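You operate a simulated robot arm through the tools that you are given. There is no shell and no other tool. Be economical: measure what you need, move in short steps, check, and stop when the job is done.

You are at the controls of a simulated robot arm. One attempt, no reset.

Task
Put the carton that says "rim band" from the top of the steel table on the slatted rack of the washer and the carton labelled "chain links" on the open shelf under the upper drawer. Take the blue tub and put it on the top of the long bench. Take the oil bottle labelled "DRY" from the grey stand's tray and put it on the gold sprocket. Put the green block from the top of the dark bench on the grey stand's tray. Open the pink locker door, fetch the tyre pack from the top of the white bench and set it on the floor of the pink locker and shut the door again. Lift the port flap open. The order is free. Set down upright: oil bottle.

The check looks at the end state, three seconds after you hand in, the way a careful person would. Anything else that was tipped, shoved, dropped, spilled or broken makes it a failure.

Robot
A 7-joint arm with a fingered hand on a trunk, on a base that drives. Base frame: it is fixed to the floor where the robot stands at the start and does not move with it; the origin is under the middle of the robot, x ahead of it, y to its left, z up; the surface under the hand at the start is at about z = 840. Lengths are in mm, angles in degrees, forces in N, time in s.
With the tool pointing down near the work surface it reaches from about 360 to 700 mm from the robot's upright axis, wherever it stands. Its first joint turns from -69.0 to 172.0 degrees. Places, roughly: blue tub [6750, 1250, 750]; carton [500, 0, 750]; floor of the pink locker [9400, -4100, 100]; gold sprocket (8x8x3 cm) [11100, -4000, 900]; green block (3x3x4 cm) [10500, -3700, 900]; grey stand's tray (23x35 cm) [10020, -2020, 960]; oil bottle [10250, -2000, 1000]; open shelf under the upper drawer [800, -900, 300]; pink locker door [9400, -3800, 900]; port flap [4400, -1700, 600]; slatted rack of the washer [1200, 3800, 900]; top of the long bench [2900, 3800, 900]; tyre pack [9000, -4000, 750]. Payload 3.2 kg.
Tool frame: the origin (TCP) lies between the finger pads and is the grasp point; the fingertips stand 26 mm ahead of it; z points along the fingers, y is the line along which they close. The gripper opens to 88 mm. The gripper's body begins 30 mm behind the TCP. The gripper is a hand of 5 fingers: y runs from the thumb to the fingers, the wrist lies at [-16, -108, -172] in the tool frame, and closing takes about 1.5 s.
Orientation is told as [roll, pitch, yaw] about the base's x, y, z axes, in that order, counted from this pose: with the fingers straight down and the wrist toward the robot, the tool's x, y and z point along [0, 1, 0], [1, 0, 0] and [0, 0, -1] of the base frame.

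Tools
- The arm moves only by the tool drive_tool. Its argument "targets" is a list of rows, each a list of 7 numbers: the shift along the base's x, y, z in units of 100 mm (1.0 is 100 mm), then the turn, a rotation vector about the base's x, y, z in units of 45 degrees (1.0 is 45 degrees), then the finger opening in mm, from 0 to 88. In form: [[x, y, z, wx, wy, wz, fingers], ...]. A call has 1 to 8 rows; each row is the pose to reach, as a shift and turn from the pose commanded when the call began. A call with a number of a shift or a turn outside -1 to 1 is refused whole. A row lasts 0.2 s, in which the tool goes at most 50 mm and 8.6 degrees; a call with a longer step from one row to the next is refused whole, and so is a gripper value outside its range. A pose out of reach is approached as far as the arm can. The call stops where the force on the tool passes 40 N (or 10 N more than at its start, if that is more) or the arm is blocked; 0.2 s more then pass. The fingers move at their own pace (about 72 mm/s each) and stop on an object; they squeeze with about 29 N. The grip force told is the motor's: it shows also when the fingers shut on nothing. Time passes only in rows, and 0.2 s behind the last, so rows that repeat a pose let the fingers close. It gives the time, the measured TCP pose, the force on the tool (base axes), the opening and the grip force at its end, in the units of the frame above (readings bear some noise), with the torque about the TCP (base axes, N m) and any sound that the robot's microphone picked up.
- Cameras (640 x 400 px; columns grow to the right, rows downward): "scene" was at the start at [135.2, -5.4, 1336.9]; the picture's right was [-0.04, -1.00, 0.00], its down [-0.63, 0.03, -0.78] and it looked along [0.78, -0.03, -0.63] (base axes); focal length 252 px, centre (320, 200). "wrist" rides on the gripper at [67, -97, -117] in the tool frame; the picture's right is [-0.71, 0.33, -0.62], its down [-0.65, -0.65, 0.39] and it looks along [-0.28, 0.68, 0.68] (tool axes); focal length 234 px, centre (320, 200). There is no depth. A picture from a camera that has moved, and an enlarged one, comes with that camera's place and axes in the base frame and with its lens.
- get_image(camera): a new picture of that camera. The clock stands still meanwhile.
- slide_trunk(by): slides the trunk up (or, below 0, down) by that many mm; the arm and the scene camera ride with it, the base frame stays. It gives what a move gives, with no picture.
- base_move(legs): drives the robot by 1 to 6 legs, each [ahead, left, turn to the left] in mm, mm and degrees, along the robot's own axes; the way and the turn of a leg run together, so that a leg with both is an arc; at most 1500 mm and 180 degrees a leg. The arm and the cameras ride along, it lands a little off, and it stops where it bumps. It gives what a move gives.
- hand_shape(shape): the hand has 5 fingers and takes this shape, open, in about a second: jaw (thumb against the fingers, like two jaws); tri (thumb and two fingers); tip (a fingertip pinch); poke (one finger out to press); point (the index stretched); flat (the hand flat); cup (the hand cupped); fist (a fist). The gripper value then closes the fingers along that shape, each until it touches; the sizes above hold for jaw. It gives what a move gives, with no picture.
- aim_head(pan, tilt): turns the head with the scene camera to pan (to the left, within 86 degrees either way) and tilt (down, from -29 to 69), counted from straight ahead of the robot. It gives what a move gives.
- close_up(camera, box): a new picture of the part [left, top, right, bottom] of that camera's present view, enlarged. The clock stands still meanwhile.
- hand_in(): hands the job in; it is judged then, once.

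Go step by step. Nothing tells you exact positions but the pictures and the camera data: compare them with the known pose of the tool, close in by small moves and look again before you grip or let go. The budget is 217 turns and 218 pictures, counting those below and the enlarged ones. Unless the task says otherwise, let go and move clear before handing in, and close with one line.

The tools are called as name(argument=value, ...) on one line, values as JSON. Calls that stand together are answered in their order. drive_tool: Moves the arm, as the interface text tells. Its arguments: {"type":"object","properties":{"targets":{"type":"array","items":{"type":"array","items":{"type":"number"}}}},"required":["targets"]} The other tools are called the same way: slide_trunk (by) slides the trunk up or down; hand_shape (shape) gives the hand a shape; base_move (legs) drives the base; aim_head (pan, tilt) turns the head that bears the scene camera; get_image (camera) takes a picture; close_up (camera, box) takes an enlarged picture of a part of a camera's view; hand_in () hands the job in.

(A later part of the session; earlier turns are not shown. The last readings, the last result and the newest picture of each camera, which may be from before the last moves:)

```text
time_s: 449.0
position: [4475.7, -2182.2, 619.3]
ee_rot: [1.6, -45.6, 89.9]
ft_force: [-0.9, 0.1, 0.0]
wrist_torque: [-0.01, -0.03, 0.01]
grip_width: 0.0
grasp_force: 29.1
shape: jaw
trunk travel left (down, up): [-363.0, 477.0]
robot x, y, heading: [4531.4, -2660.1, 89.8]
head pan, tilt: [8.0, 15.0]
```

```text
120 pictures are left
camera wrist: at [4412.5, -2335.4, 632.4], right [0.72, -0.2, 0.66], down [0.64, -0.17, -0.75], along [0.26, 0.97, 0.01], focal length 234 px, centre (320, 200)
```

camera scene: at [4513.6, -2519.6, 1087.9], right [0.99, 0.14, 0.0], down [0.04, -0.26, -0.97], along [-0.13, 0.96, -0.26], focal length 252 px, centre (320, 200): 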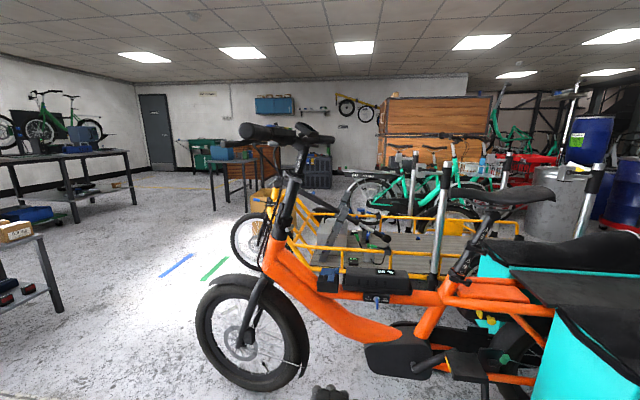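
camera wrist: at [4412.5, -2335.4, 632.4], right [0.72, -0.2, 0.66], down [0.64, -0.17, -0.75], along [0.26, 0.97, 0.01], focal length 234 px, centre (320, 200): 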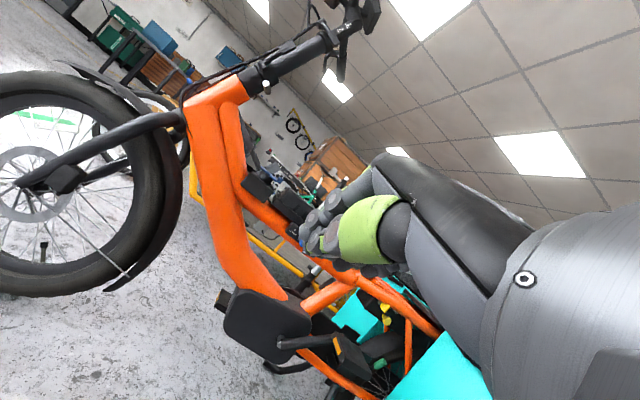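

The zero opening turned the shape back to a closed jaw. I set poke again, keep the opening at 88, and continue the pitch to horizontal.

hand_shape(shape="poke")

drive_tool(targets=[[0, 0, 0, 0.19, 0, 0, 88], [0, 0, 0, 0.38, 0, 0, 88], [0, 0, 0, 0.57, 0, 0, 88], [0, 0, 0, 0.76, 0, 0, 88], [0, 0, 0, 0.95, 0, 0, 88]])

aim_head(pan=8, tilt=45)

get_image(camera="scene")

get_image(camera="wrist")

```text
time_s: 449.9
position: [4475.9, -2181.7, 618.7]
ee_rot: [1.5, -45.6, 89.9]
ft_force: [0.6, -0.7, 0.1]
wrist_torque: [0.0, -0.06, 0.0]
grip_width: 0.0
grasp_force: 0.0
shape: poke
trunk travel left (down, up): [-363.0, 477.0]
robot x, y, heading: [4527.9, -2661.0, 89.7]
head pan, tilt: [8.0, 15.0]
```

```text
time_s: 451.1
position: [4471.3, -2137.9, 639.9]
ee_rot: [-5.2, -88.1, 96.8]
ft_force: [-1.1, -0.3, -0.4]
wrist_torque: [0.01, -0.02, 0.01]
grip_width: 0.0
grasp_force: 0.1
shape: poke
out of reach, approached as far as the arm can: row 4, 5
trunk travel left (down, up): [-363.0, 477.0]
robot x, y, heading: [4529.5, -2658.9, 89.8]
head pan, tilt: [8.0, 15.0]
```

```text
time_s: 452.1
position: [4472.2, -2138.8, 639.9]
ee_rot: [1.1, -87.9, 90.4]
ft_force: [0.1, -0.6, -0.2]
wrist_torque: [0.01, -0.01, -0.03]
grip_width: 0.1
grasp_force: 0.1
shape: poke
trunk travel left (down, up): [-363.0, 477.0]
robot x, y, heading: [4527.3, -2664.7, 90.0]
head pan, tilt: [8.0, 45.0]
```

```text
119 pictures are left
camera scene: at [4515.4, -2531.7, 1041.2], right [0.99, 0.14, 0.0], down [0.1, -0.7, -0.71], along [-0.1, 0.7, -0.71], focal length 252 px, centre (320, 200)
```

scene: 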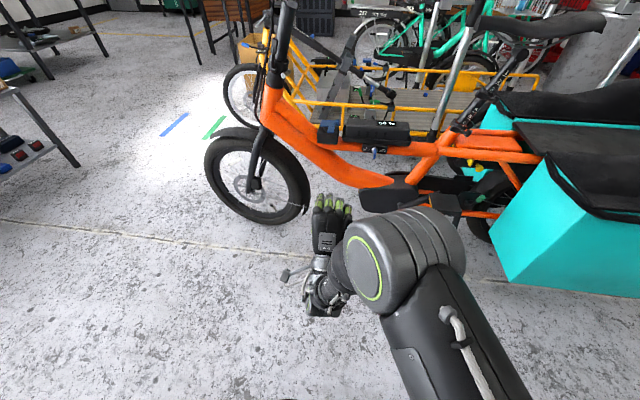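

```text
118 pictures are left
camera wrist: at [4409.3, -2260.9, 547.9], right [0.72, -0.59, 0.35], down [0.64, 0.38, -0.67], along [0.26, 0.71, 0.66], focal length 234 px, centre (320, 200)
```

wrist: 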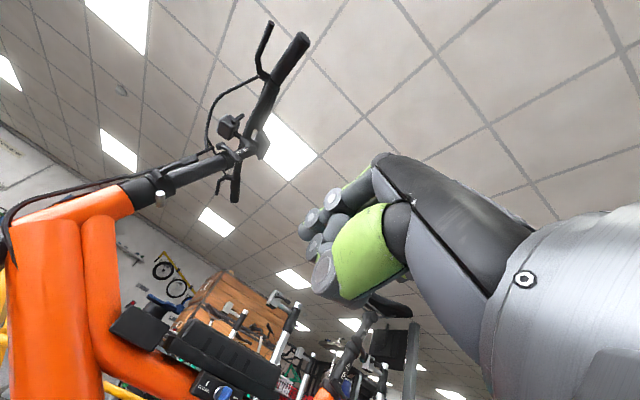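

close_up(camera="scene", box=[270, 170, 400, 290])

```text
3.33 times, centred on (335, 230) of scene
camera zoom: at [4515.4, -2531.7, 1041.2], right [0.99, 0.14, 0.0], down [0.1, -0.7, -0.71], along [-0.1, 0.7, -0.71], focal length 840 px, centre (270, 100)
```

zoom: 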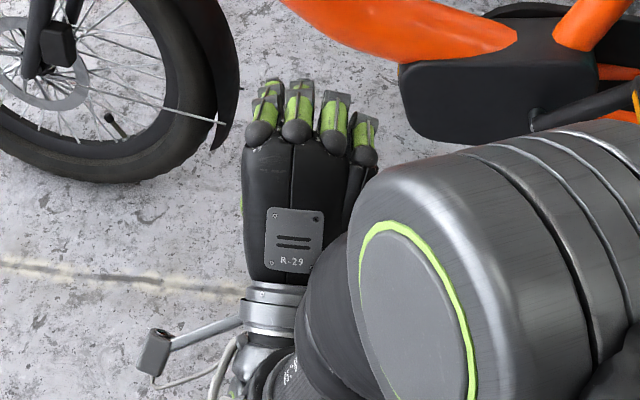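

The extended finger is not obvious. I try the "point" shape for comparison.

hand_shape(shape="point")

close_up(camera="scene", box=[270, 150, 400, 270])

get_image(camera="wrist")

```text
time_s: 453.0
position: [4472.3, -2139.1, 641.7]
ee_rot: [1.3, -88.0, 90.3]
ft_force: [-0.9, -0.8, -0.1]
wrist_torque: [-0.02, 0.03, 0.01]
grip_width: 0.2
grasp_force: 0.1
shape: point
trunk travel left (down, up): [-363.0, 477.0]
robot x, y, heading: [4529.6, -2658.2, 90.0]
head pan, tilt: [8.0, 45.0]
```

```text
3.33 times, centred on (335, 210) of scene
camera zoom: at [4515.4, -2531.7, 1041.1], right [0.99, 0.14, 0.0], down [0.1, -0.7, -0.71], along [-0.1, 0.7, -0.71], focal length 840 px, centre (270, 167)
```

zoom: 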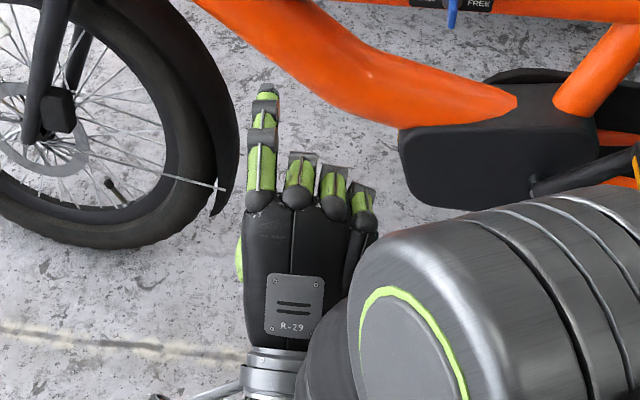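

```text
115 pictures are left
camera wrist: at [4409.4, -2260.8, 547.9], right [0.72, -0.59, 0.35], down [0.64, 0.38, -0.67], along [0.26, 0.71, 0.66], focal length 234 px, centre (320, 200)
```

wrist: 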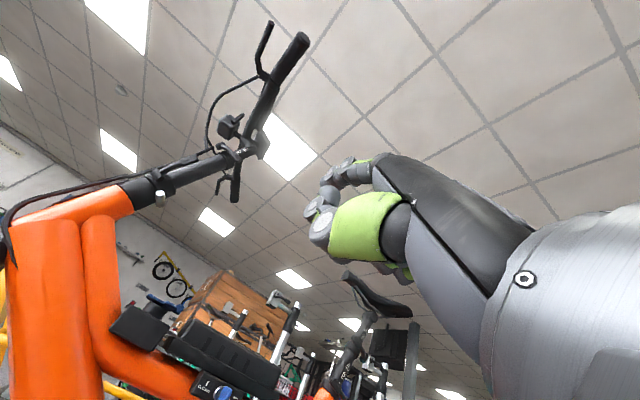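

"Point" shows the index at the left, but the jaw shape's thumb (10 mm thick, known place 44 mm below the TCP when open) suits better: I can set it down in the free pocket left of the tab, then slide it under. Back to jaw, and a little re-posturing.

hand_shape(shape="jaw")

slide_trunk(by=-100)

drive_tool(targets=[[0, 0, 0.45, 0, 0, 0, 88], [0, 0, 0.9, 0, 0, 0, 88], [0, 0, 0.98, 0, 0, 0, 88]])

get_image(camera="wrist")

```text
time_s: 453.9
position: [4472.9, -2138.4, 641.3]
ee_rot: [1.2, -88.0, 90.2]
ft_force: [0.0, -0.5, 0.5]
wrist_torque: [-0.01, 0.0, 0.01]
grip_width: 88.1
grasp_force: 0.1
shape: jaw
trunk travel left (down, up): [-363.0, 477.0]
robot x, y, heading: [4529.2, -2659.2, 90.2]
head pan, tilt: [8.0, 45.0]
```

```text
time_s: 455.2
position: [4473.5, -2137.0, 540.5]
ee_rot: [1.2, -88.1, 90.3]
ft_force: [0.4, 0.6, 0.0]
wrist_torque: [-0.01, 0.0, 0.03]
grip_width: 87.9
grasp_force: 0.1
shape: jaw
trunk travel left (down, up): [-263.0, 577.0]
robot x, y, heading: [4527.5, -2662.3, 89.9]
head pan, tilt: [8.0, 45.0]
```

```text
time_s: 456.2
position: [4485.8, -2136.6, 587.5]
ee_rot: [7.0, -80.5, 82.8]
ft_force: [-0.1, 0.3, 0.2]
wrist_torque: [0.0, 0.04, 0.01]
grip_width: 88.0
grasp_force: 0.0
shape: jaw
trunk travel left (down, up): [-263.0, 577.0]
robot x, y, heading: [4526.8, -2663.5, 90.0]
head pan, tilt: [8.0, 45.0]
stopped in row 3: the arm was blocked; the commanded pose is now the measured one
```

```text
114 pictures are left
camera wrist: at [4417.1, -2267.3, 510.3], right [0.71, -0.57, 0.41], down [0.64, 0.27, -0.72], along [0.29, 0.78, 0.56], focal length 234 px, centre (320, 200)
```

wrist: 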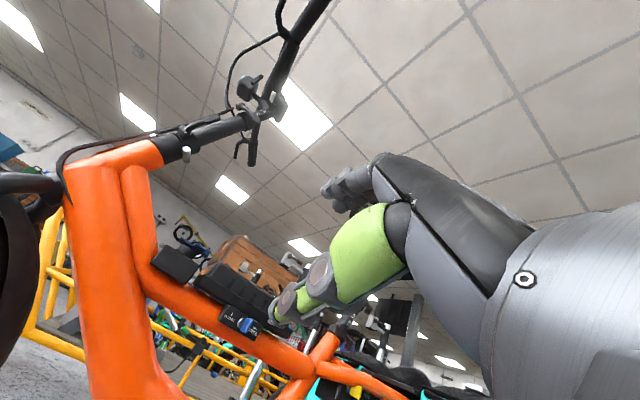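

Raising the horizontal hand hit a joint limit. A milder pitch, ~25° below horizontal, is enough for the thumb tip to slip under the tab; I raise the trunk again and set that pitch.

drive_tool(targets=[[0, 0, 0, -0.18, 0, 0, 88], [0, 0, 0, -0.36, 0, 0, 88]])

slide_trunk(by=75)

base_move(legs=[[0, 55, 0], [300, 0, 0]])

get_image(camera="scene")

get_image(camera="wrist")

```text
time_s: 456.8
position: [4483.1, -2136.8, 586.1]
ee_rot: [1.6, -64.5, 88.3]
ft_force: [0.2, -0.3, 0.5]
wrist_torque: [-0.03, -0.03, 0.01]
grip_width: 87.8
grasp_force: 0.0
shape: jaw
trunk travel left (down, up): [-263.0, 577.0]
robot x, y, heading: [4528.5, -2658.9, 90.1]
head pan, tilt: [8.0, 45.0]
```

```text
time_s: 457.9
position: [4483.7, -2137.3, 662.1]
ee_rot: [1.8, -64.6, 87.9]
ft_force: [-0.2, -0.3, -0.3]
wrist_torque: [0.02, 0.02, -0.02]
grip_width: 87.8
grasp_force: 0.0
shape: jaw
trunk travel left (down, up): [-338.0, 502.0]
robot x, y, heading: [4528.8, -2662.2, 90.0]
head pan, tilt: [8.0, 45.0]
```

```text
time_s: 460.5
position: [4431.7, -1836.5, 660.7]
ee_rot: [1.8, -64.6, 87.7]
ft_force: [0.5, -0.2, -0.3]
wrist_torque: [-0.02, 0.01, -0.01]
grip_width: 87.7
grasp_force: 0.1
shape: jaw
trunk travel left (down, up): [-338.0, 502.0]
robot x, y, heading: [4473.1, -2355.8, 89.6]
head pan, tilt: [8.0, 45.0]
```

```text
113 pictures are left
camera scene: at [4462.4, -2230.0, 1016.1], right [0.99, 0.13, 0.0], down [0.09, -0.7, -0.71], along [-0.09, 0.7, -0.71], focal length 252 px, centre (320, 200)
```

scene: 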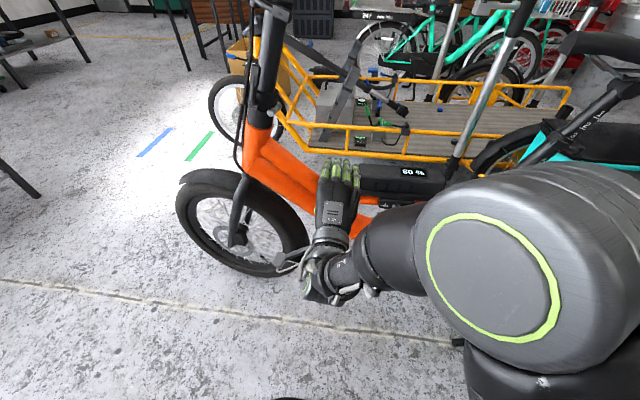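

```text
112 pictures are left
camera wrist: at [4364.6, -1982.5, 624.3], right [0.71, -0.43, 0.56], down [0.64, 0.06, -0.77], along [0.3, 0.9, 0.32], focal length 234 px, centre (320, 200)
```

wrist: 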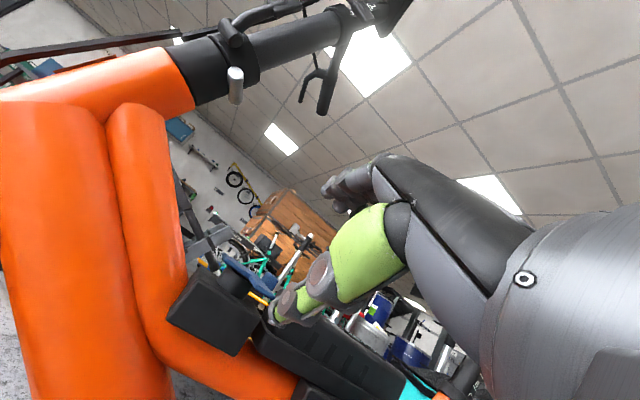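

The wrist camera shows the port box and the thumb tip together. I zoom.

close_up(camera="wrist", box=[150, 230, 350, 355])

```text
3.20 times, centred on (250, 292) of wrist
camera zoom: at [4364.6, -1982.5, 624.3], right [0.71, -0.43, 0.56], down [0.64, 0.06, -0.77], along [0.3, 0.9, 0.32], focal length 749 px, centre (544, -96)
```

zoom: 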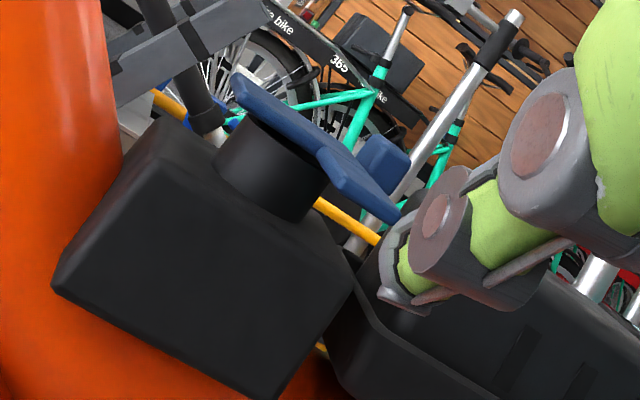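

Excellent view: the tab floats 15–25 mm above the box top, and the thumb tip is just in front. I move in so the tip is just ahead of the tab and slightly lower, then look.

drive_tool(targets=[[0.02, 0.2, -0.1, 0, 0, 0, 88], [0.04, 0.4, -0.16, 0, 0, 0, 88], [0.04, 0.52, -0.16, 0, 0, 0, 88]])

get_image(camera="wrist")

close_up(camera="wrist", box=[150, 230, 350, 355])

```text
time_s: 461.3
position: [4437.8, -1784.6, 645.0]
ee_rot: [1.8, -64.7, 87.5]
ft_force: [-0.1, 0.2, 0.1]
wrist_torque: [0.01, 0.0, 0.0]
grip_width: 87.8
grasp_force: 0.2
shape: jaw
trunk travel left (down, up): [-338.0, 502.0]
robot x, y, heading: [4472.8, -2354.5, 89.4]
head pan, tilt: [8.0, 45.0]
```

```text
110 pictures are left
camera wrist: at [4368.6, -1931.0, 607.7], right [0.71, -0.43, 0.56], down [0.64, 0.06, -0.77], along [0.3, 0.9, 0.32], focal length 234 px, centre (320, 200)
```

wrist: 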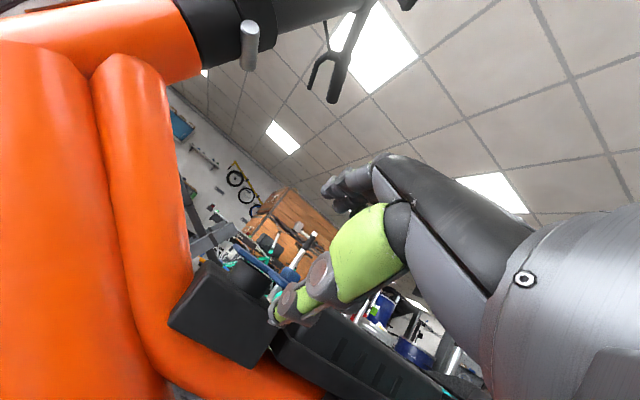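

```text
3.20 times, centred on (250, 292) of wrist
camera zoom: at [4368.6, -1931.0, 607.7], right [0.71, -0.43, 0.56], down [0.64, 0.06, -0.77], along [0.3, 0.9, 0.32], focal length 749 px, centre (544, -96)
```

zoom: 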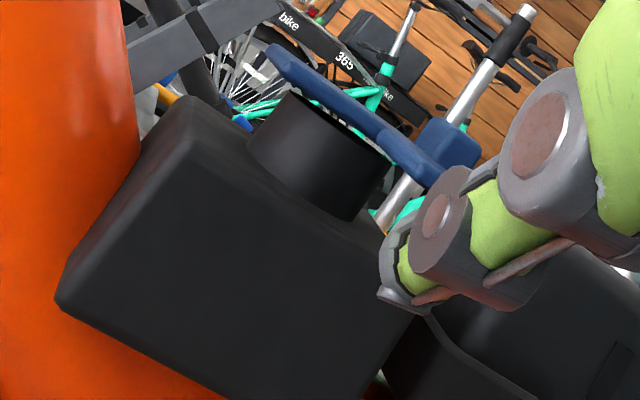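

The thumb is under the tab's level but slightly below the box's top edge. I raise 5 mm and slide forward under the tab.

drive_tool(targets=[[0, 0, 0.05, 0, 0, 0, 88], [0, 0.1, 0.05, 0, 0, 0, 88], [0, 0.2, 0.05, 0, 0, 0, 88], [0, 0.28, 0.05, 0, 0, 0, 88]])

close_up(camera="wrist", box=[150, 200, 350, 325])

```text
time_s: 462.3
position: [4435.1, -1754.6, 649.8]
ee_rot: [1.7, -64.6, 87.7]
ft_force: [0.6, -2.4, -0.3]
wrist_torque: [-0.09, -0.01, 0.0]
grip_width: 88.1
grasp_force: 0.0
shape: jaw
trunk travel left (down, up): [-338.0, 502.0]
robot x, y, heading: [4473.9, -2362.5, 89.7]
head pan, tilt: [8.0, 45.0]
```

```text
3.20 times, centred on (250, 262) of wrist
camera zoom: at [4367.0, -1902.5, 613.3], right [0.71, -0.43, 0.56], down [0.64, 0.06, -0.77], along [0.3, 0.9, 0.32], focal length 749 px, centre (544, 0)
```

zoom: 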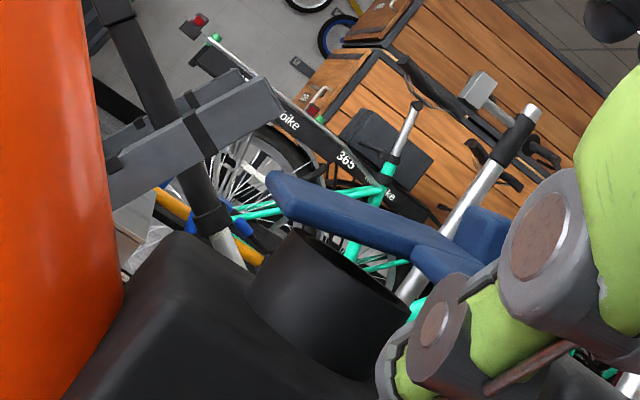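

The thumb is under the tab now. I lift in small steps and watch.

drive_tool(targets=[[0, 0, 0.06, 0, 0, 0, 88], [0, 0, 0.12, 0, 0, 0, 88], [0, 0, 0.18, 0, 0, 0, 88]])

close_up(camera="wrist", box=[150, 200, 350, 325])

```text
time_s: 463.1
position: [4438.0, -1754.2, 667.7]
ee_rot: [1.7, -64.6, 87.7]
ft_force: [0.4, 0.5, 0.7]
wrist_torque: [-0.01, 0.05, 0.03]
grip_width: 87.8
grasp_force: 0.0
shape: jaw
trunk travel left (down, up): [-338.0, 502.0]
robot x, y, heading: [4472.6, -2358.2, 89.7]
head pan, tilt: [8.0, 45.0]
```

```text
3.20 times, centred on (250, 262) of wrist
camera zoom: at [4369.0, -1901.9, 630.6], right [0.71, -0.43, 0.56], down [0.64, 0.06, -0.77], along [0.3, 0.9, 0.32], focal length 749 px, centre (544, 0)
```

zoom: 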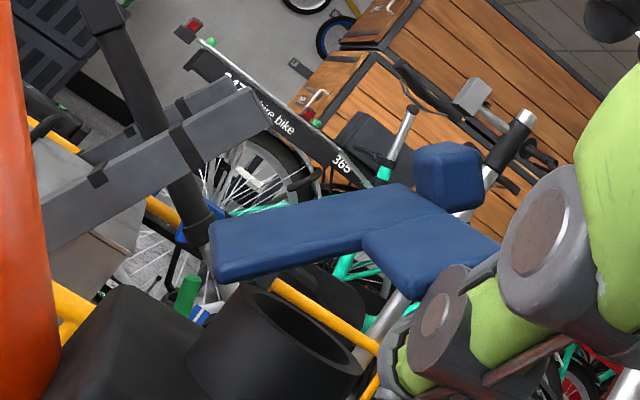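

The flap turns about its left (−x) end: the knob side rises. I follow the arc: up, then toward −x, to swing it past vertical.

drive_tool(targets=[[-0.04, 0, 0.08, 0, 0, 0, 88], [-0.09, 0, 0.16, 0, 0, 0, 88], [-0.17, 0, 0.22, 0, 0, 0, 88], [-0.25, 0, 0.26, 0, 0, 0, 88]])

get_image(camera="wrist")

```text
time_s: 464.1
position: [4412.1, -1756.0, 694.5]
ee_rot: [1.8, -64.6, 87.6]
ft_force: [0.6, 0.2, -0.2]
wrist_torque: [-0.01, 0.02, -0.02]
grip_width: 88.4
grasp_force: 0.0
shape: jaw
trunk travel left (down, up): [-338.0, 502.0]
robot x, y, heading: [4472.3, -2362.0, 89.5]
head pan, tilt: [8.0, 45.0]
```

```text
106 pictures are left
camera wrist: at [4344.5, -1902.5, 657.7], right [0.71, -0.43, 0.56], down [0.64, 0.06, -0.77], along [0.3, 0.9, 0.32], focal length 234 px, centre (320, 200)
```

wrist: 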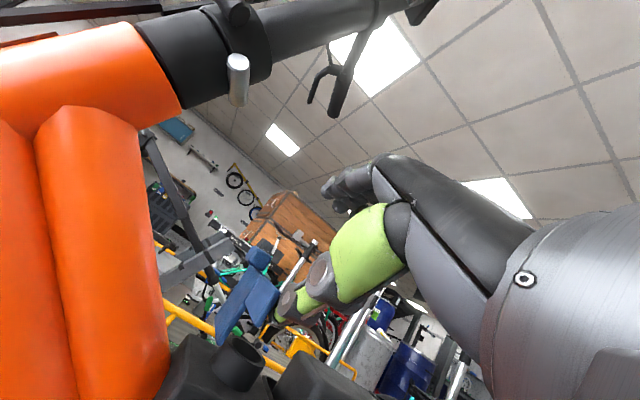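

The flap is about vertical. I push a little further toward −x.

drive_tool(targets=[[-0.1, 0, 0.0, 0, 0, 0, 88], [-0.2, 0, -0.02, 0, 0, 0, 88], [-0.28, 0, -0.04, 0, 0, 0, 88]])

close_up(camera="wrist", box=[130, 200, 370, 350])

```text
time_s: 464.9
position: [4385.2, -1756.6, 693.0]
ee_rot: [2.0, -64.8, 87.4]
ft_force: [7.3, -2.7, 2.8]
wrist_torque: [-0.21, -0.42, 0.06]
grip_width: 87.9
grasp_force: 0.1
shape: jaw
trunk travel left (down, up): [-338.0, 502.0]
robot x, y, heading: [4475.8, -2359.6, 89.7]
head pan, tilt: [8.0, 45.0]
```

```text
2.67 times, centred on (250, 275) of wrist
camera zoom: at [4316.8, -1902.9, 654.9], right [0.71, -0.43, 0.56], down [0.64, 0.06, -0.77], along [0.3, 0.9, 0.32], focal length 624 px, centre (507, 0)
```

zoom: 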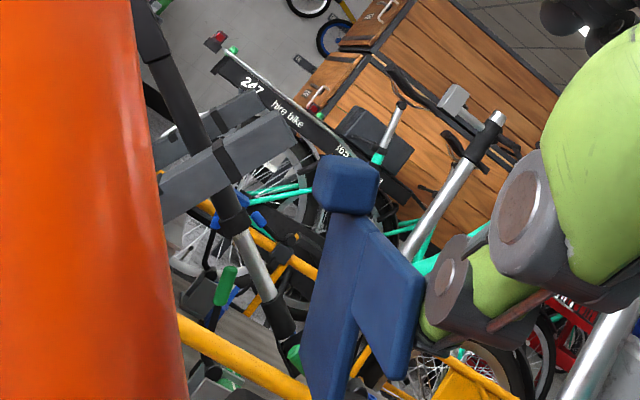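

It resists now, so the end stop is reached, past vertical. I move away and check that it stays.

drive_tool(targets=[[0.12, -0.05, 0.0, 0, 0, 0, 88], [0.15, -0.4, 0.0, 0, 0, 0, 88], [0.15, -0.8, 0.0, 0, 0, 0, 88]])

close_up(camera="wrist", box=[130, 200, 370, 350])

base_move(legs=[[-400, 0, 0]])

aim_head(pan=8, tilt=20)

close_up(camera="scene", box=[240, 150, 400, 250])

```text
time_s: 465.7
position: [4398.3, -1836.6, 689.9]
ee_rot: [1.8, -64.6, 87.7]
ft_force: [0.6, -0.5, -0.6]
wrist_torque: [-0.03, 0.0, 0.01]
grip_width: 87.8
grasp_force: 0.1
shape: jaw
trunk travel left (down, up): [-338.0, 502.0]
robot x, y, heading: [4473.4, -2358.3, 89.5]
head pan, tilt: [8.0, 45.0]
```

```text
2.67 times, centred on (250, 275) of wrist
camera zoom: at [4329.7, -1983.9, 653.4], right [0.71, -0.43, 0.56], down [0.64, 0.06, -0.77], along [0.3, 0.9, 0.32], focal length 624 px, centre (507, 0)
```

zoom: 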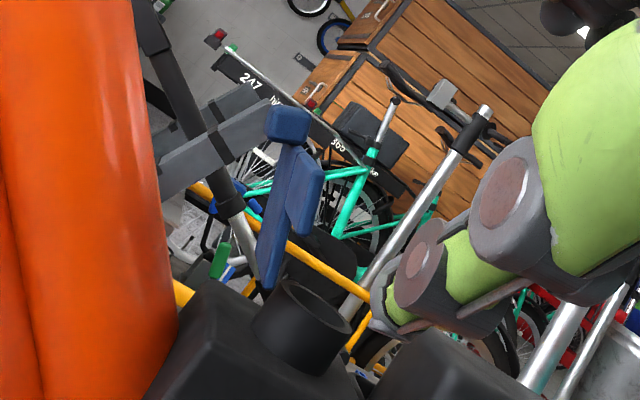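

```text
time_s: 468.2
position: [4395.7, -2229.4, 690.9]
ee_rot: [1.8, -64.7, 87.6]
ft_force: [0.1, -0.1, 0.6]
wrist_torque: [-0.02, -0.01, 0.02]
grip_width: 87.8
grasp_force: 0.0
shape: jaw
trunk travel left (down, up): [-338.0, 502.0]
robot x, y, heading: [4470.7, -2752.4, 89.4]
head pan, tilt: [8.0, 45.0]
```

```text
time_s: 469.1
position: [4395.5, -2229.7, 689.7]
ee_rot: [1.8, -64.6, 87.6]
ft_force: [-0.7, -0.5, -0.4]
wrist_torque: [0.0, -0.04, -0.02]
grip_width: 87.8
grasp_force: 0.0
shape: jaw
trunk travel left (down, up): [-338.0, 502.0]
robot x, y, heading: [4470.8, -2749.1, 89.4]
head pan, tilt: [8.0, 20.0]
```

```text
4.00 times, centred on (320, 200) of scene
camera zoom: at [4457.7, -2611.8, 1054.7], right [0.99, 0.13, 0.0], down [0.05, -0.34, -0.94], along [-0.12, 0.93, -0.34], focal length 1008 px, centre (320, 200)
```

zoom: 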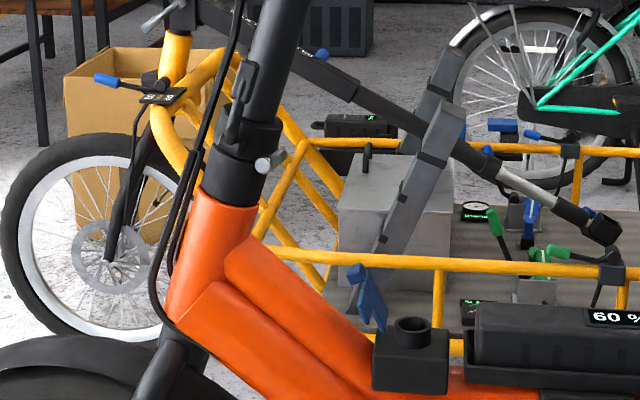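

The flap stays open. Next is the group in the far east; I bring the hand back to pointing down, turn and drive along the lane.

drive_tool(targets=[[0, 0, 0, -0.19, 0, 0, 88], [0, 0, 0.05, -0.38, 0, 0, 88], [0, 0, 0.1, -0.57, 0, 0, 88], [0, 0, 0.15, -0.76, 0, 0, 88], [0, 0, 0.2, -0.95, 0, 0, 88]])

drive_tool(targets=[[0, 0, 0, -0.16, 0, 0, 88], [0, 0, 0, -0.32, 0, 0, 88], [0, 0, 0, -0.48, -0.03, 0, 88]])

slide_trunk(by=350)

base_move(legs=[[0, 0, -89.5], [0, -150, 0], [1500, 0, 0], [1500, 0, 0]])

aim_head(pan=-10, tilt=15)

get_image(camera="scene")

```text
time_s: 470.3
position: [4395.3, -2229.9, 711.2]
ee_rot: [0.1, -21.8, 88.9]
ft_force: [0.0, 0.6, 0.2]
wrist_torque: [-0.02, -0.02, 0.01]
grip_width: 88.0
grasp_force: 0.0
shape: jaw
trunk travel left (down, up): [-338.0, 502.0]
robot x, y, heading: [4469.4, -2750.6, 89.9]
head pan, tilt: [8.0, 20.0]
```

```text
time_s: 471.1
position: [4394.2, -2229.4, 709.9]
ee_rot: [-1.6, -0.2, 89.3]
ft_force: [-0.1, -0.1, 0.3]
wrist_torque: [0.01, -0.01, -0.03]
grip_width: 88.1
grasp_force: 0.1
shape: jaw
trunk travel left (down, up): [-338.0, 502.0]
robot x, y, heading: [4470.4, -2754.9, 89.6]
head pan, tilt: [8.0, 20.0]
```

```text
time_s: 474.5
position: [4395.8, -2230.0, 1059.6]
ee_rot: [-1.8, -0.3, 89.2]
ft_force: [0.3, 0.5, -0.6]
wrist_torque: [0.0, 0.03, 0.01]
grip_width: 87.9
grasp_force: 0.1
shape: jaw
trunk travel left (down, up): [-688.0, 152.0]
robot x, y, heading: [4470.0, -2751.9, 89.8]
head pan, tilt: [8.0, 20.0]
```

```text
time_s: 493.8
position: [8023.8, -2826.8, 1061.1]
ee_rot: [-1.7, -0.3, -0.9]
ft_force: [-0.3, 0.4, -0.8]
wrist_torque: [-0.01, -0.02, 0.0]
grip_width: 88.1
grasp_force: 0.1
shape: jaw
trunk travel left (down, up): [-688.0, 152.0]
robot x, y, heading: [7497.2, -2896.3, -0.5]
head pan, tilt: [8.0, 20.0]
```

```text
time_s: 494.6
position: [8024.4, -2826.8, 1060.4]
ee_rot: [-1.6, -0.3, -0.9]
ft_force: [0.4, -0.1, -0.6]
wrist_torque: [-0.03, 0.01, 0.0]
grip_width: 88.0
grasp_force: 0.0
shape: jaw
trunk travel left (down, up): [-688.0, 152.0]
robot x, y, heading: [7503.4, -2899.6, -0.8]
head pan, tilt: [-10.0, 15.0]
```

```text
102 pictures are left
camera scene: at [7642.5, -2919.9, 1412.9], right [-0.18, -0.98, 0.0], down [-0.25, 0.05, -0.97], along [0.95, -0.18, -0.26], focal length 252 px, centre (320, 200)
```

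scene: 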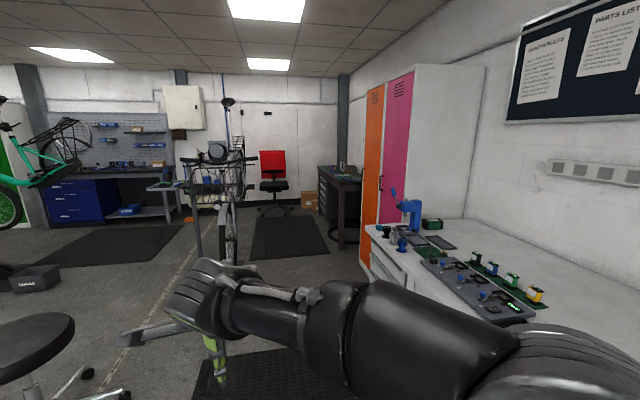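

The lockers and the white bench come into view on the right. I look at the bench top.

aim_head(pan=-40, tilt=25)

get_image(camera="scene")

```text
time_s: 495.5
position: [8023.9, -2825.9, 1060.4]
ee_rot: [-1.7, -0.3, -0.9]
ft_force: [0.4, -0.1, 0.3]
wrist_torque: [-0.02, 0.0, -0.02]
grip_width: 87.8
grasp_force: 0.1
shape: jaw
trunk travel left (down, up): [-688.0, 152.0]
robot x, y, heading: [7500.4, -2900.8, -0.5]
head pan, tilt: [-40.0, 25.0]
```

```text
101 pictures are left
camera scene: at [7620.8, -2962.7, 1396.7], right [-0.65, -0.76, 0.0], down [-0.32, 0.27, -0.91], along [0.69, -0.59, -0.42], focal length 252 px, centre (320, 200)
```

scene: 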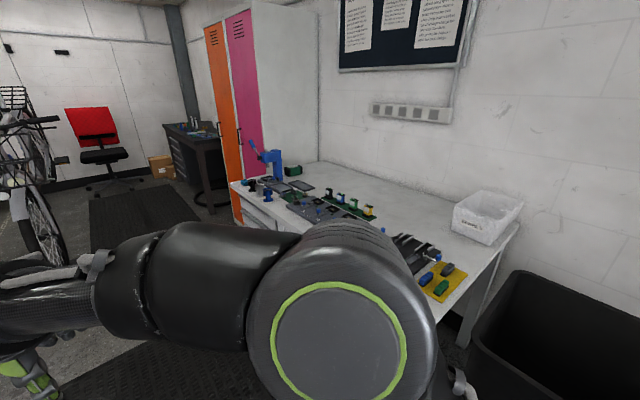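

I drive to a spot before the bench's far end and the pink locker and face the wall.

base_move(legs=[[1350, 150, 0.5], [0, 0, -90]])

aim_head(pan=0, tilt=30)

get_image(camera="scene")

aim_head(pan=45, tilt=30)

get_image(camera="scene")

```text
time_s: 506.4
position: [8980.2, -3261.6, 1060.7]
ee_rot: [-1.7, -0.2, -89.7]
ft_force: [-1.3, 0.8, -0.7]
wrist_torque: [0.01, 0.0, -0.01]
grip_width: 87.7
grasp_force: 0.1
shape: jaw
trunk travel left (down, up): [-688.0, 152.0]
robot x, y, heading: [8897.7, -2742.5, -89.5]
head pan, tilt: [-40.0, 25.0]
```

```text
time_s: 507.5
position: [8981.2, -3260.8, 1059.8]
ee_rot: [-1.7, -0.4, -89.8]
ft_force: [-0.3, -0.1, -0.3]
wrist_torque: [0.0, 0.0, -0.06]
grip_width: 88.0
grasp_force: 0.0
shape: jaw
trunk travel left (down, up): [-688.0, 152.0]
robot x, y, heading: [8896.0, -2740.3, -89.4]
head pan, tilt: [0.0, 30.0]
```

```text
100 pictures are left
camera scene: at [8897.2, -2881.8, 1388.7], right [-1.0, -0.01, 0.0], down [0.0, 0.5, -0.87], along [0.01, -0.87, -0.5], focal length 252 px, centre (320, 200)
```

scene: 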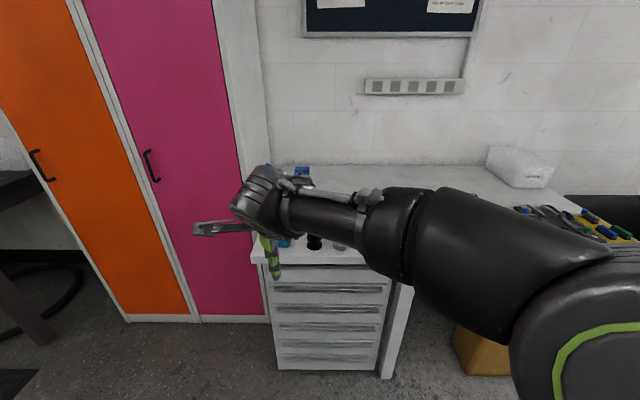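

```text
time_s: 508.6
position: [8981.1, -3260.3, 1059.9]
ee_rot: [-1.7, -0.3, -89.8]
ft_force: [-0.2, 0.0, 0.5]
wrist_torque: [0.0, 0.01, 0.0]
grip_width: 87.8
grasp_force: 0.1
shape: jaw
trunk travel left (down, up): [-688.0, 152.0]
robot x, y, heading: [8897.5, -2739.7, -89.9]
head pan, tilt: [45.0, 30.0]
```

```text
99 pictures are left
camera scene: at [8961.0, -2854.8, 1388.7], right [-0.7, -0.71, 0.0], down [-0.36, 0.35, -0.87], along [0.62, -0.61, -0.5], focal length 252 px, centre (320, 200)
```

scene: 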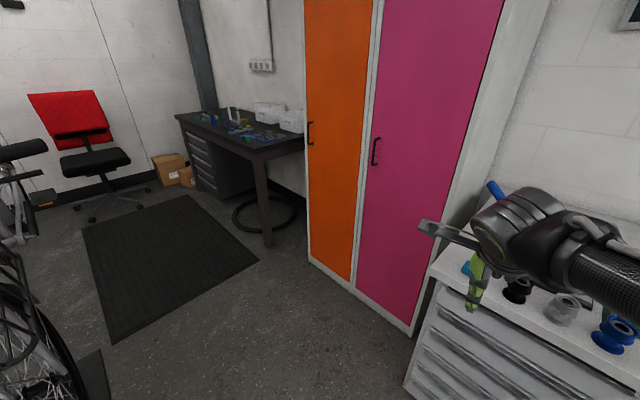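

The pink door is about x 9210–9610 at y≈−3790, handle at (9550, −3765, z 965–1085), hinged at the bench side. To find the tyre pack I shift right so the bench end lies left of the arm.

base_move(legs=[[0, -550, 0]])

aim_head(pan=25, tilt=30)

get_image(camera="scene")

close_up(camera="scene", box=[150, 140, 390, 290])

```text
time_s: 511.8
position: [8419.8, -3267.3, 1058.9]
ee_rot: [-1.8, -0.3, -89.5]
ft_force: [-0.3, 0.4, 0.1]
wrist_torque: [0.03, 0.0, 0.0]
grip_width: 87.7
grasp_force: 0.1
shape: jaw
trunk travel left (down, up): [-688.0, 152.0]
robot x, y, heading: [8334.7, -2746.2, -89.3]
head pan, tilt: [45.0, 30.0]
```

```text
time_s: 512.7
position: [8421.8, -3267.8, 1058.8]
ee_rot: [-1.6, -0.4, -89.5]
ft_force: [0.1, 0.2, -0.3]
wrist_torque: [-0.04, -0.02, 0.02]
grip_width: 87.7
grasp_force: 0.2
shape: jaw
trunk travel left (down, up): [-688.0, 152.0]
robot x, y, heading: [8334.3, -2740.6, -89.2]
head pan, tilt: [25.0, 30.0]
```

```text
98 pictures are left
camera scene: at [8373.4, -2879.3, 1388.7], right [-0.9, -0.44, 0.0], down [-0.22, 0.45, -0.87], along [0.38, -0.78, -0.5], focal length 252 px, centre (320, 200)
```

scene: 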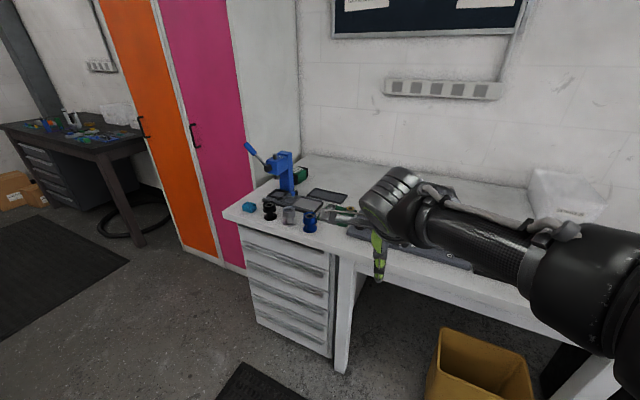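

```text
2.67 times, centred on (270, 215) of scene
camera zoom: at [8373.4, -2879.3, 1388.7], right [-0.9, -0.44, 0.0], down [-0.22, 0.45, -0.87], along [0.38, -0.78, -0.5], focal length 672 px, centre (453, 160)
```

zoom: 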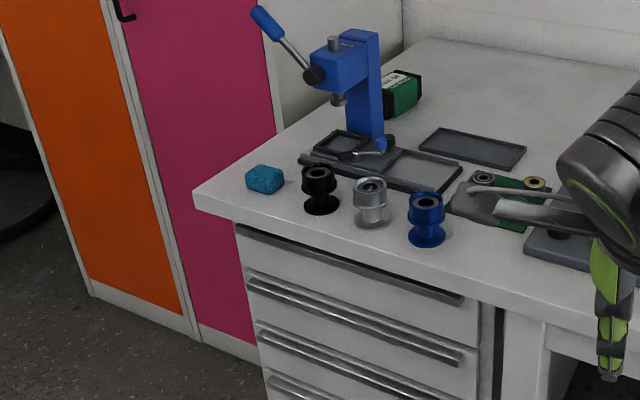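

A green box with a white label stands behind the blue press, near (9000, −3940) — likely the tyre pack. I read its label.

close_up(camera="scene", box=[280, 150, 328, 190])

```text
10.00 times, centred on (304, 170) of scene
camera zoom: at [8373.4, -2879.3, 1388.7], right [-0.9, -0.44, 0.0], down [-0.22, 0.45, -0.87], along [0.38, -0.78, -0.5], focal length 2520 px, centre (480, 500)
```

zoom: 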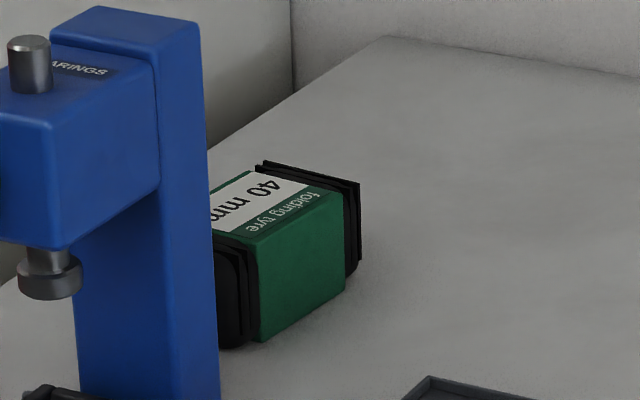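

It reads "40 mm folding tyre" — that is the tyre pack, about x 8945–9000, y −3912…−3805, top z≈898. First I'll open the pink locker: I drive before its door and turn the hand to point forward with the jaws closing sideways.

base_move(legs=[[0, 1150, 0]])

drive_tool(targets=[[0, 0, 0, 0.11, -0.11, -0.11, 88], [0, 0, 0, 0.22, -0.22, -0.22, 88], [0, 0, 0, 0.33, -0.33, -0.33, 88], [0, 0, 0, 0.44, -0.44, -0.44, 88], [0, 0, 0, 0.55, -0.55, -0.55, 88], [0, 0, 0, 0.66, -0.66, -0.66, 88], [0, 0, 0, 0.77, -0.77, -0.77, 88]])

drive_tool(targets=[[0, 0, 0, 0.11, -0.11, -0.11, 88], [0, 0, 0, 0.22, -0.22, -0.22, 88], [0, 0, 0, 0.33, -0.33, -0.33, 88], [0, 0, 0, 0.44, -0.44, -0.44, 88], [0, 0, 0, 0.55, -0.55, -0.55, 88], [0, 0, 0, 0.66, -0.66, -0.66, 88], [0, 0, 0, 0.77, -0.77, -0.77, 88]])

aim_head(pan=0, tilt=25)

get_image(camera="scene")

get_image(camera="wrist")

```text
time_s: 517.5
position: [9405.3, -3267.7, 1060.4]
ee_rot: [-1.1, -0.3, -90.5]
ft_force: [0.4, 0.7, -0.4]
wrist_torque: [-0.01, -0.03, 0.0]
grip_width: 87.8
grasp_force: 0.1
shape: jaw
trunk travel left (down, up): [-688.0, 152.0]
robot x, y, heading: [9338.3, -2744.8, -90.4]
head pan, tilt: [25.0, 30.0]
stopped in leg 1: the robot was blocked; the commanded pose is now the measured one
```

```text
time_s: 519.1
position: [9405.1, -3267.4, 1061.1]
ee_rot: [25.2, 42.3, -117.1]
ft_force: [-0.6, 0.1, 0.2]
wrist_torque: [0.01, -0.02, 0.0]
grip_width: 87.9
grasp_force: 0.0
shape: jaw
trunk travel left (down, up): [-688.0, 152.0]
robot x, y, heading: [9338.0, -2745.6, -90.5]
head pan, tilt: [25.0, 30.0]
```

```text
time_s: 520.7
position: [9403.3, -3266.8, 1060.1]
ee_rot: [-126.7, 89.1, 54.9]
ft_force: [0.0, -0.3, 0.6]
wrist_torque: [-0.04, 0.03, -0.01]
grip_width: 87.6
grasp_force: 0.1
shape: jaw
trunk travel left (down, up): [-688.0, 152.0]
robot x, y, heading: [9337.0, -2744.1, -90.4]
head pan, tilt: [25.0, 30.0]
```

```text
time_s: 521.6
position: [9403.4, -3267.3, 1060.3]
ee_rot: [-126.6, 89.2, 55.3]
ft_force: [0.3, -0.6, 0.6]
wrist_torque: [-0.02, -0.02, 0.01]
grip_width: 88.0
grasp_force: 0.0
shape: jaw
trunk travel left (down, up): [-688.0, 152.0]
robot x, y, heading: [9342.6, -2745.4, -90.2]
head pan, tilt: [0.0, 25.0]
```

```text
95 pictures are left
camera scene: at [9322.0, -2888.9, 1396.5], right [-1.0, 0.01, -0.01], down [0.01, 0.42, -0.91], along [0.0, -0.91, -0.42], focal length 252 px, centre (320, 200)
```

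scene: 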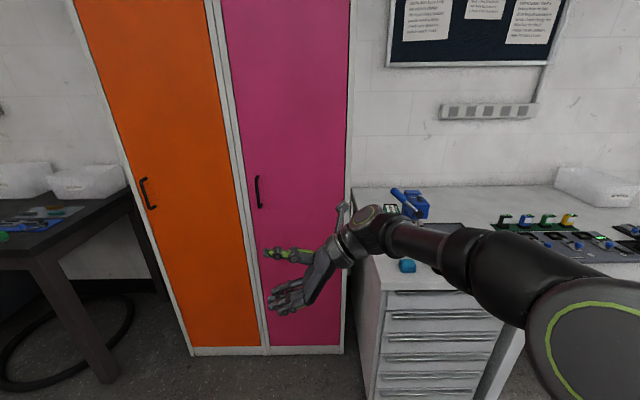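

```text
94 pictures are left
camera wrist: at [9288.2, -3339.0, 1155.9], right [-0.64, 0.69, -0.33], down [0.36, 0.65, 0.66], along [0.67, 0.31, -0.67], focal length 234 px, centre (320, 200)
```

wrist: 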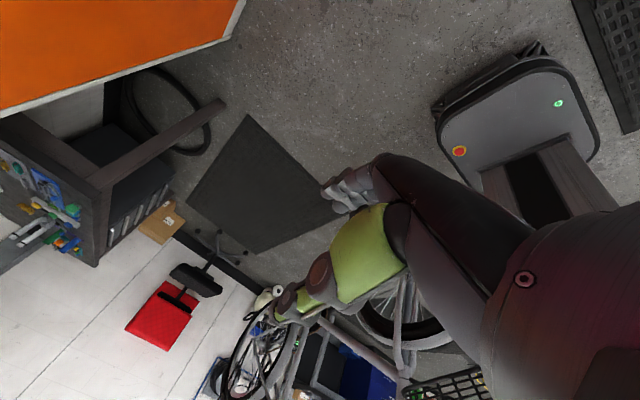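

The rotation went the opposite way (fingers point left). I reverse it and continue to the wanted pose.

drive_tool(targets=[[0, 0, 0, -0.11, 0.11, 0.11, 88], [0, 0, 0, -0.22, 0.22, 0.22, 88], [0, 0, 0, -0.33, 0.33, 0.33, 88], [0, 0, 0, -0.44, 0.44, 0.44, 88], [0, 0, 0, -0.55, 0.55, 0.55, 88], [0, 0, 0, -0.66, 0.66, 0.66, 88], [0, 0, 0, -0.77, 0.77, 0.77, 88]])

drive_tool(targets=[[0, 0, 0, -0.11, 0.11, 0.11, 88], [0, 0, 0, -0.22, 0.22, 0.22, 88], [0, 0, 0, -0.33, 0.33, 0.33, 88], [0, 0, 0, -0.44, 0.44, 0.44, 88], [0, 0, 0, -0.55, 0.55, 0.55, 88], [0, 0, 0, -0.66, 0.66, 0.66, 88], [0, 0, 0, -0.77, 0.77, 0.77, 88]])

drive_tool(targets=[[0, 0, 0, -0.11, 0.11, 0.11, 88], [0, 0, 0, -0.22, 0.22, 0.22, 88], [0, 0, 0, -0.33, 0.33, 0.33, 88], [0, 0, 0, -0.44, 0.44, 0.44, 88], [0, 0, 0, -0.55, 0.55, 0.55, 88], [0, 0, 0, -0.66, 0.66, 0.66, 88], [0, 0, 0, -0.77, 0.77, 0.77, 88]])

drive_tool(targets=[[0, 0, 0, -0.11, 0.11, 0.11, 88], [0, 0, 0, -0.22, 0.22, 0.22, 88], [0, 0, 0, -0.33, 0.33, 0.33, 88], [0, 0, 0, -0.44, 0.44, 0.44, 88], [0, 0, 0, -0.55, 0.55, 0.55, 88], [0, 0, 0, -0.66, 0.66, 0.66, 88], [0, 0, 0, -0.77, 0.77, 0.77, 88]])

aim_head(pan=60, tilt=45)

get_image(camera="scene")

get_image(camera="wrist")

```text
time_s: 523.2
position: [9402.9, -3267.0, 1059.4]
ee_rot: [25.0, 42.2, -116.9]
ft_force: [0.9, 0.0, -0.5]
wrist_torque: [0.03, -0.05, 0.02]
grip_width: 87.8
grasp_force: 0.1
shape: jaw
trunk travel left (down, up): [-688.0, 152.0]
robot x, y, heading: [9339.3, -2743.0, -90.4]
head pan, tilt: [0.0, 25.0]
```

```text
time_s: 524.8
position: [9402.6, -3267.4, 1061.7]
ee_rot: [-0.9, -0.2, -90.7]
ft_force: [0.1, 0.6, 0.3]
wrist_torque: [-0.01, -0.02, -0.02]
grip_width: 87.9
grasp_force: 0.0
shape: jaw
trunk travel left (down, up): [-688.0, 152.0]
robot x, y, heading: [9341.6, -2744.2, -90.4]
head pan, tilt: [0.0, 25.0]
```

```text
time_s: 526.4
position: [9403.7, -3266.0, 1060.8]
ee_rot: [-46.1, -20.7, -45.3]
ft_force: [0.1, -0.1, -0.5]
wrist_torque: [0.01, -0.01, 0.02]
grip_width: 87.8
grasp_force: 0.1
shape: jaw
trunk travel left (down, up): [-688.0, 152.0]
robot x, y, heading: [9341.9, -2742.8, -90.3]
head pan, tilt: [0.0, 25.0]
```

```text
time_s: 528.0
position: [9403.1, -3266.2, 1060.3]
ee_rot: [-74.7, -14.0, -16.8]
ft_force: [0.5, -0.3, -0.7]
wrist_torque: [-0.01, -0.02, 0.02]
grip_width: 87.8
grasp_force: 0.0
shape: jaw
out of reach, approached as far as the arm can: row 5, 6, 7
trunk travel left (down, up): [-688.0, 152.0]
robot x, y, heading: [9339.2, -2744.0, -90.4]
head pan, tilt: [0.0, 25.0]
```

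```text
time_s: 529.3
position: [9403.2, -3267.6, 1059.8]
ee_rot: [-74.7, -13.9, -16.8]
ft_force: [0.1, -0.6, 0.2]
wrist_torque: [0.01, 0.02, -0.01]
grip_width: 88.0
grasp_force: 0.0
shape: jaw
trunk travel left (down, up): [-688.0, 152.0]
robot x, y, heading: [9340.5, -2744.9, -90.4]
head pan, tilt: [60.0, 45.0]
```

```text
93 pictures are left
camera scene: at [9393.1, -2838.0, 1366.9], right [-0.51, -0.86, -0.01], down [-0.6, 0.36, -0.71], along [0.62, -0.36, -0.7], focal length 252 px, centre (320, 200)
```

scene: 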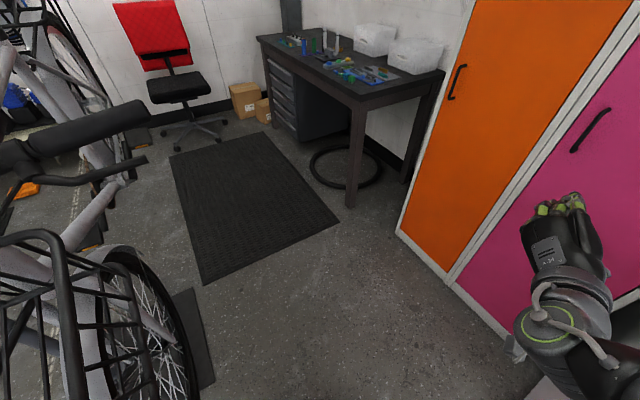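

```text
92 pictures are left
camera wrist: at [9359.5, -3117.0, 1004.1], right [0.23, 0.36, 0.9], down [-0.89, -0.3, 0.35], along [0.4, -0.88, 0.25], focal length 234 px, centre (320, 200)
```

wrist: 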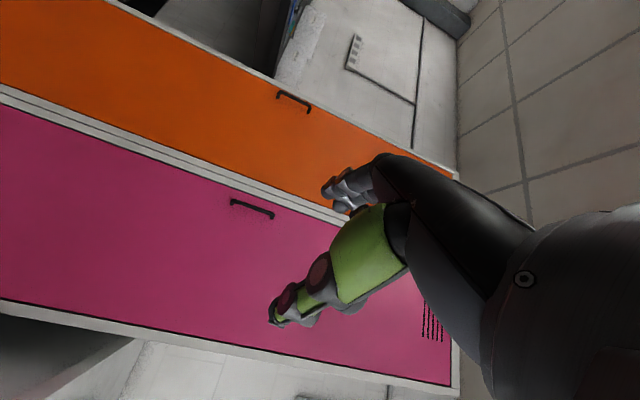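

The hand now points mostly forward with jaws closing sideways — good for the vertical handle at about (9555, −3750, z 951–1065). The bike behind limited my sideways move, so I go forward first, then left.

base_move(legs=[[330, 0, 0.4], [0, 155, 0]])

slide_trunk(by=-50)

get_image(camera="wrist")

aim_head(pan=-5, tilt=35)

get_image(camera="scene")

```text
time_s: 532.4
position: [9570.1, -3596.6, 1058.1]
ee_rot: [-74.8, -13.1, -16.7]
ft_force: [-0.3, 0.5, 0.2]
wrist_torque: [-0.01, 0.06, -0.02]
grip_width: 87.6
grasp_force: 0.0
shape: jaw
trunk travel left (down, up): [-688.0, 152.0]
robot x, y, heading: [9492.4, -3074.2, -90.4]
head pan, tilt: [60.0, 45.0]
```

```text
time_s: 533.4
position: [9569.5, -3595.8, 1009.8]
ee_rot: [-74.9, -13.3, -16.6]
ft_force: [-1.1, 0.6, 0.4]
wrist_torque: [-0.01, 0.03, 0.0]
grip_width: 87.5
grasp_force: 0.1
shape: jaw
trunk travel left (down, up): [-638.0, 202.0]
robot x, y, heading: [9493.9, -3075.4, -90.4]
head pan, tilt: [60.0, 45.0]
```

```text
91 pictures are left
camera wrist: at [9524.2, -3446.5, 953.9], right [0.24, 0.36, 0.9], down [-0.88, -0.31, 0.36], along [0.41, -0.88, 0.25], focal length 234 px, centre (320, 200)
```

wrist: 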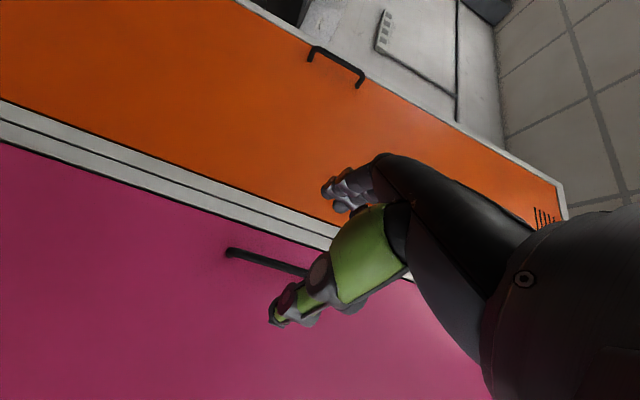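

```text
time_s: 534.7
position: [9569.7, -3596.3, 1009.1]
ee_rot: [-75.0, -13.3, -16.7]
ft_force: [0.0, -0.5, 0.3]
wrist_torque: [0.02, 0.02, 0.0]
grip_width: 87.8
grasp_force: 0.1
shape: jaw
trunk travel left (down, up): [-638.0, 202.0]
robot x, y, heading: [9494.7, -3075.8, -89.9]
head pan, tilt: [-5.0, 35.0]
```

```text
90 pictures are left
camera scene: at [9483.0, -3214.1, 1330.9], right [-1.0, 0.09, 0.0], down [0.05, 0.57, -0.82], along [-0.07, -0.82, -0.57], focal length 252 px, centre (320, 200)
```

scene: 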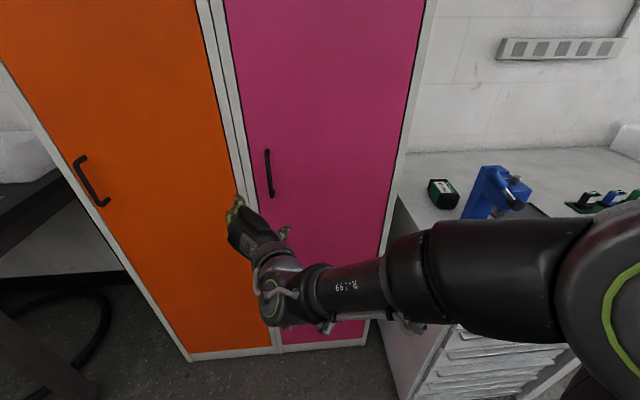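

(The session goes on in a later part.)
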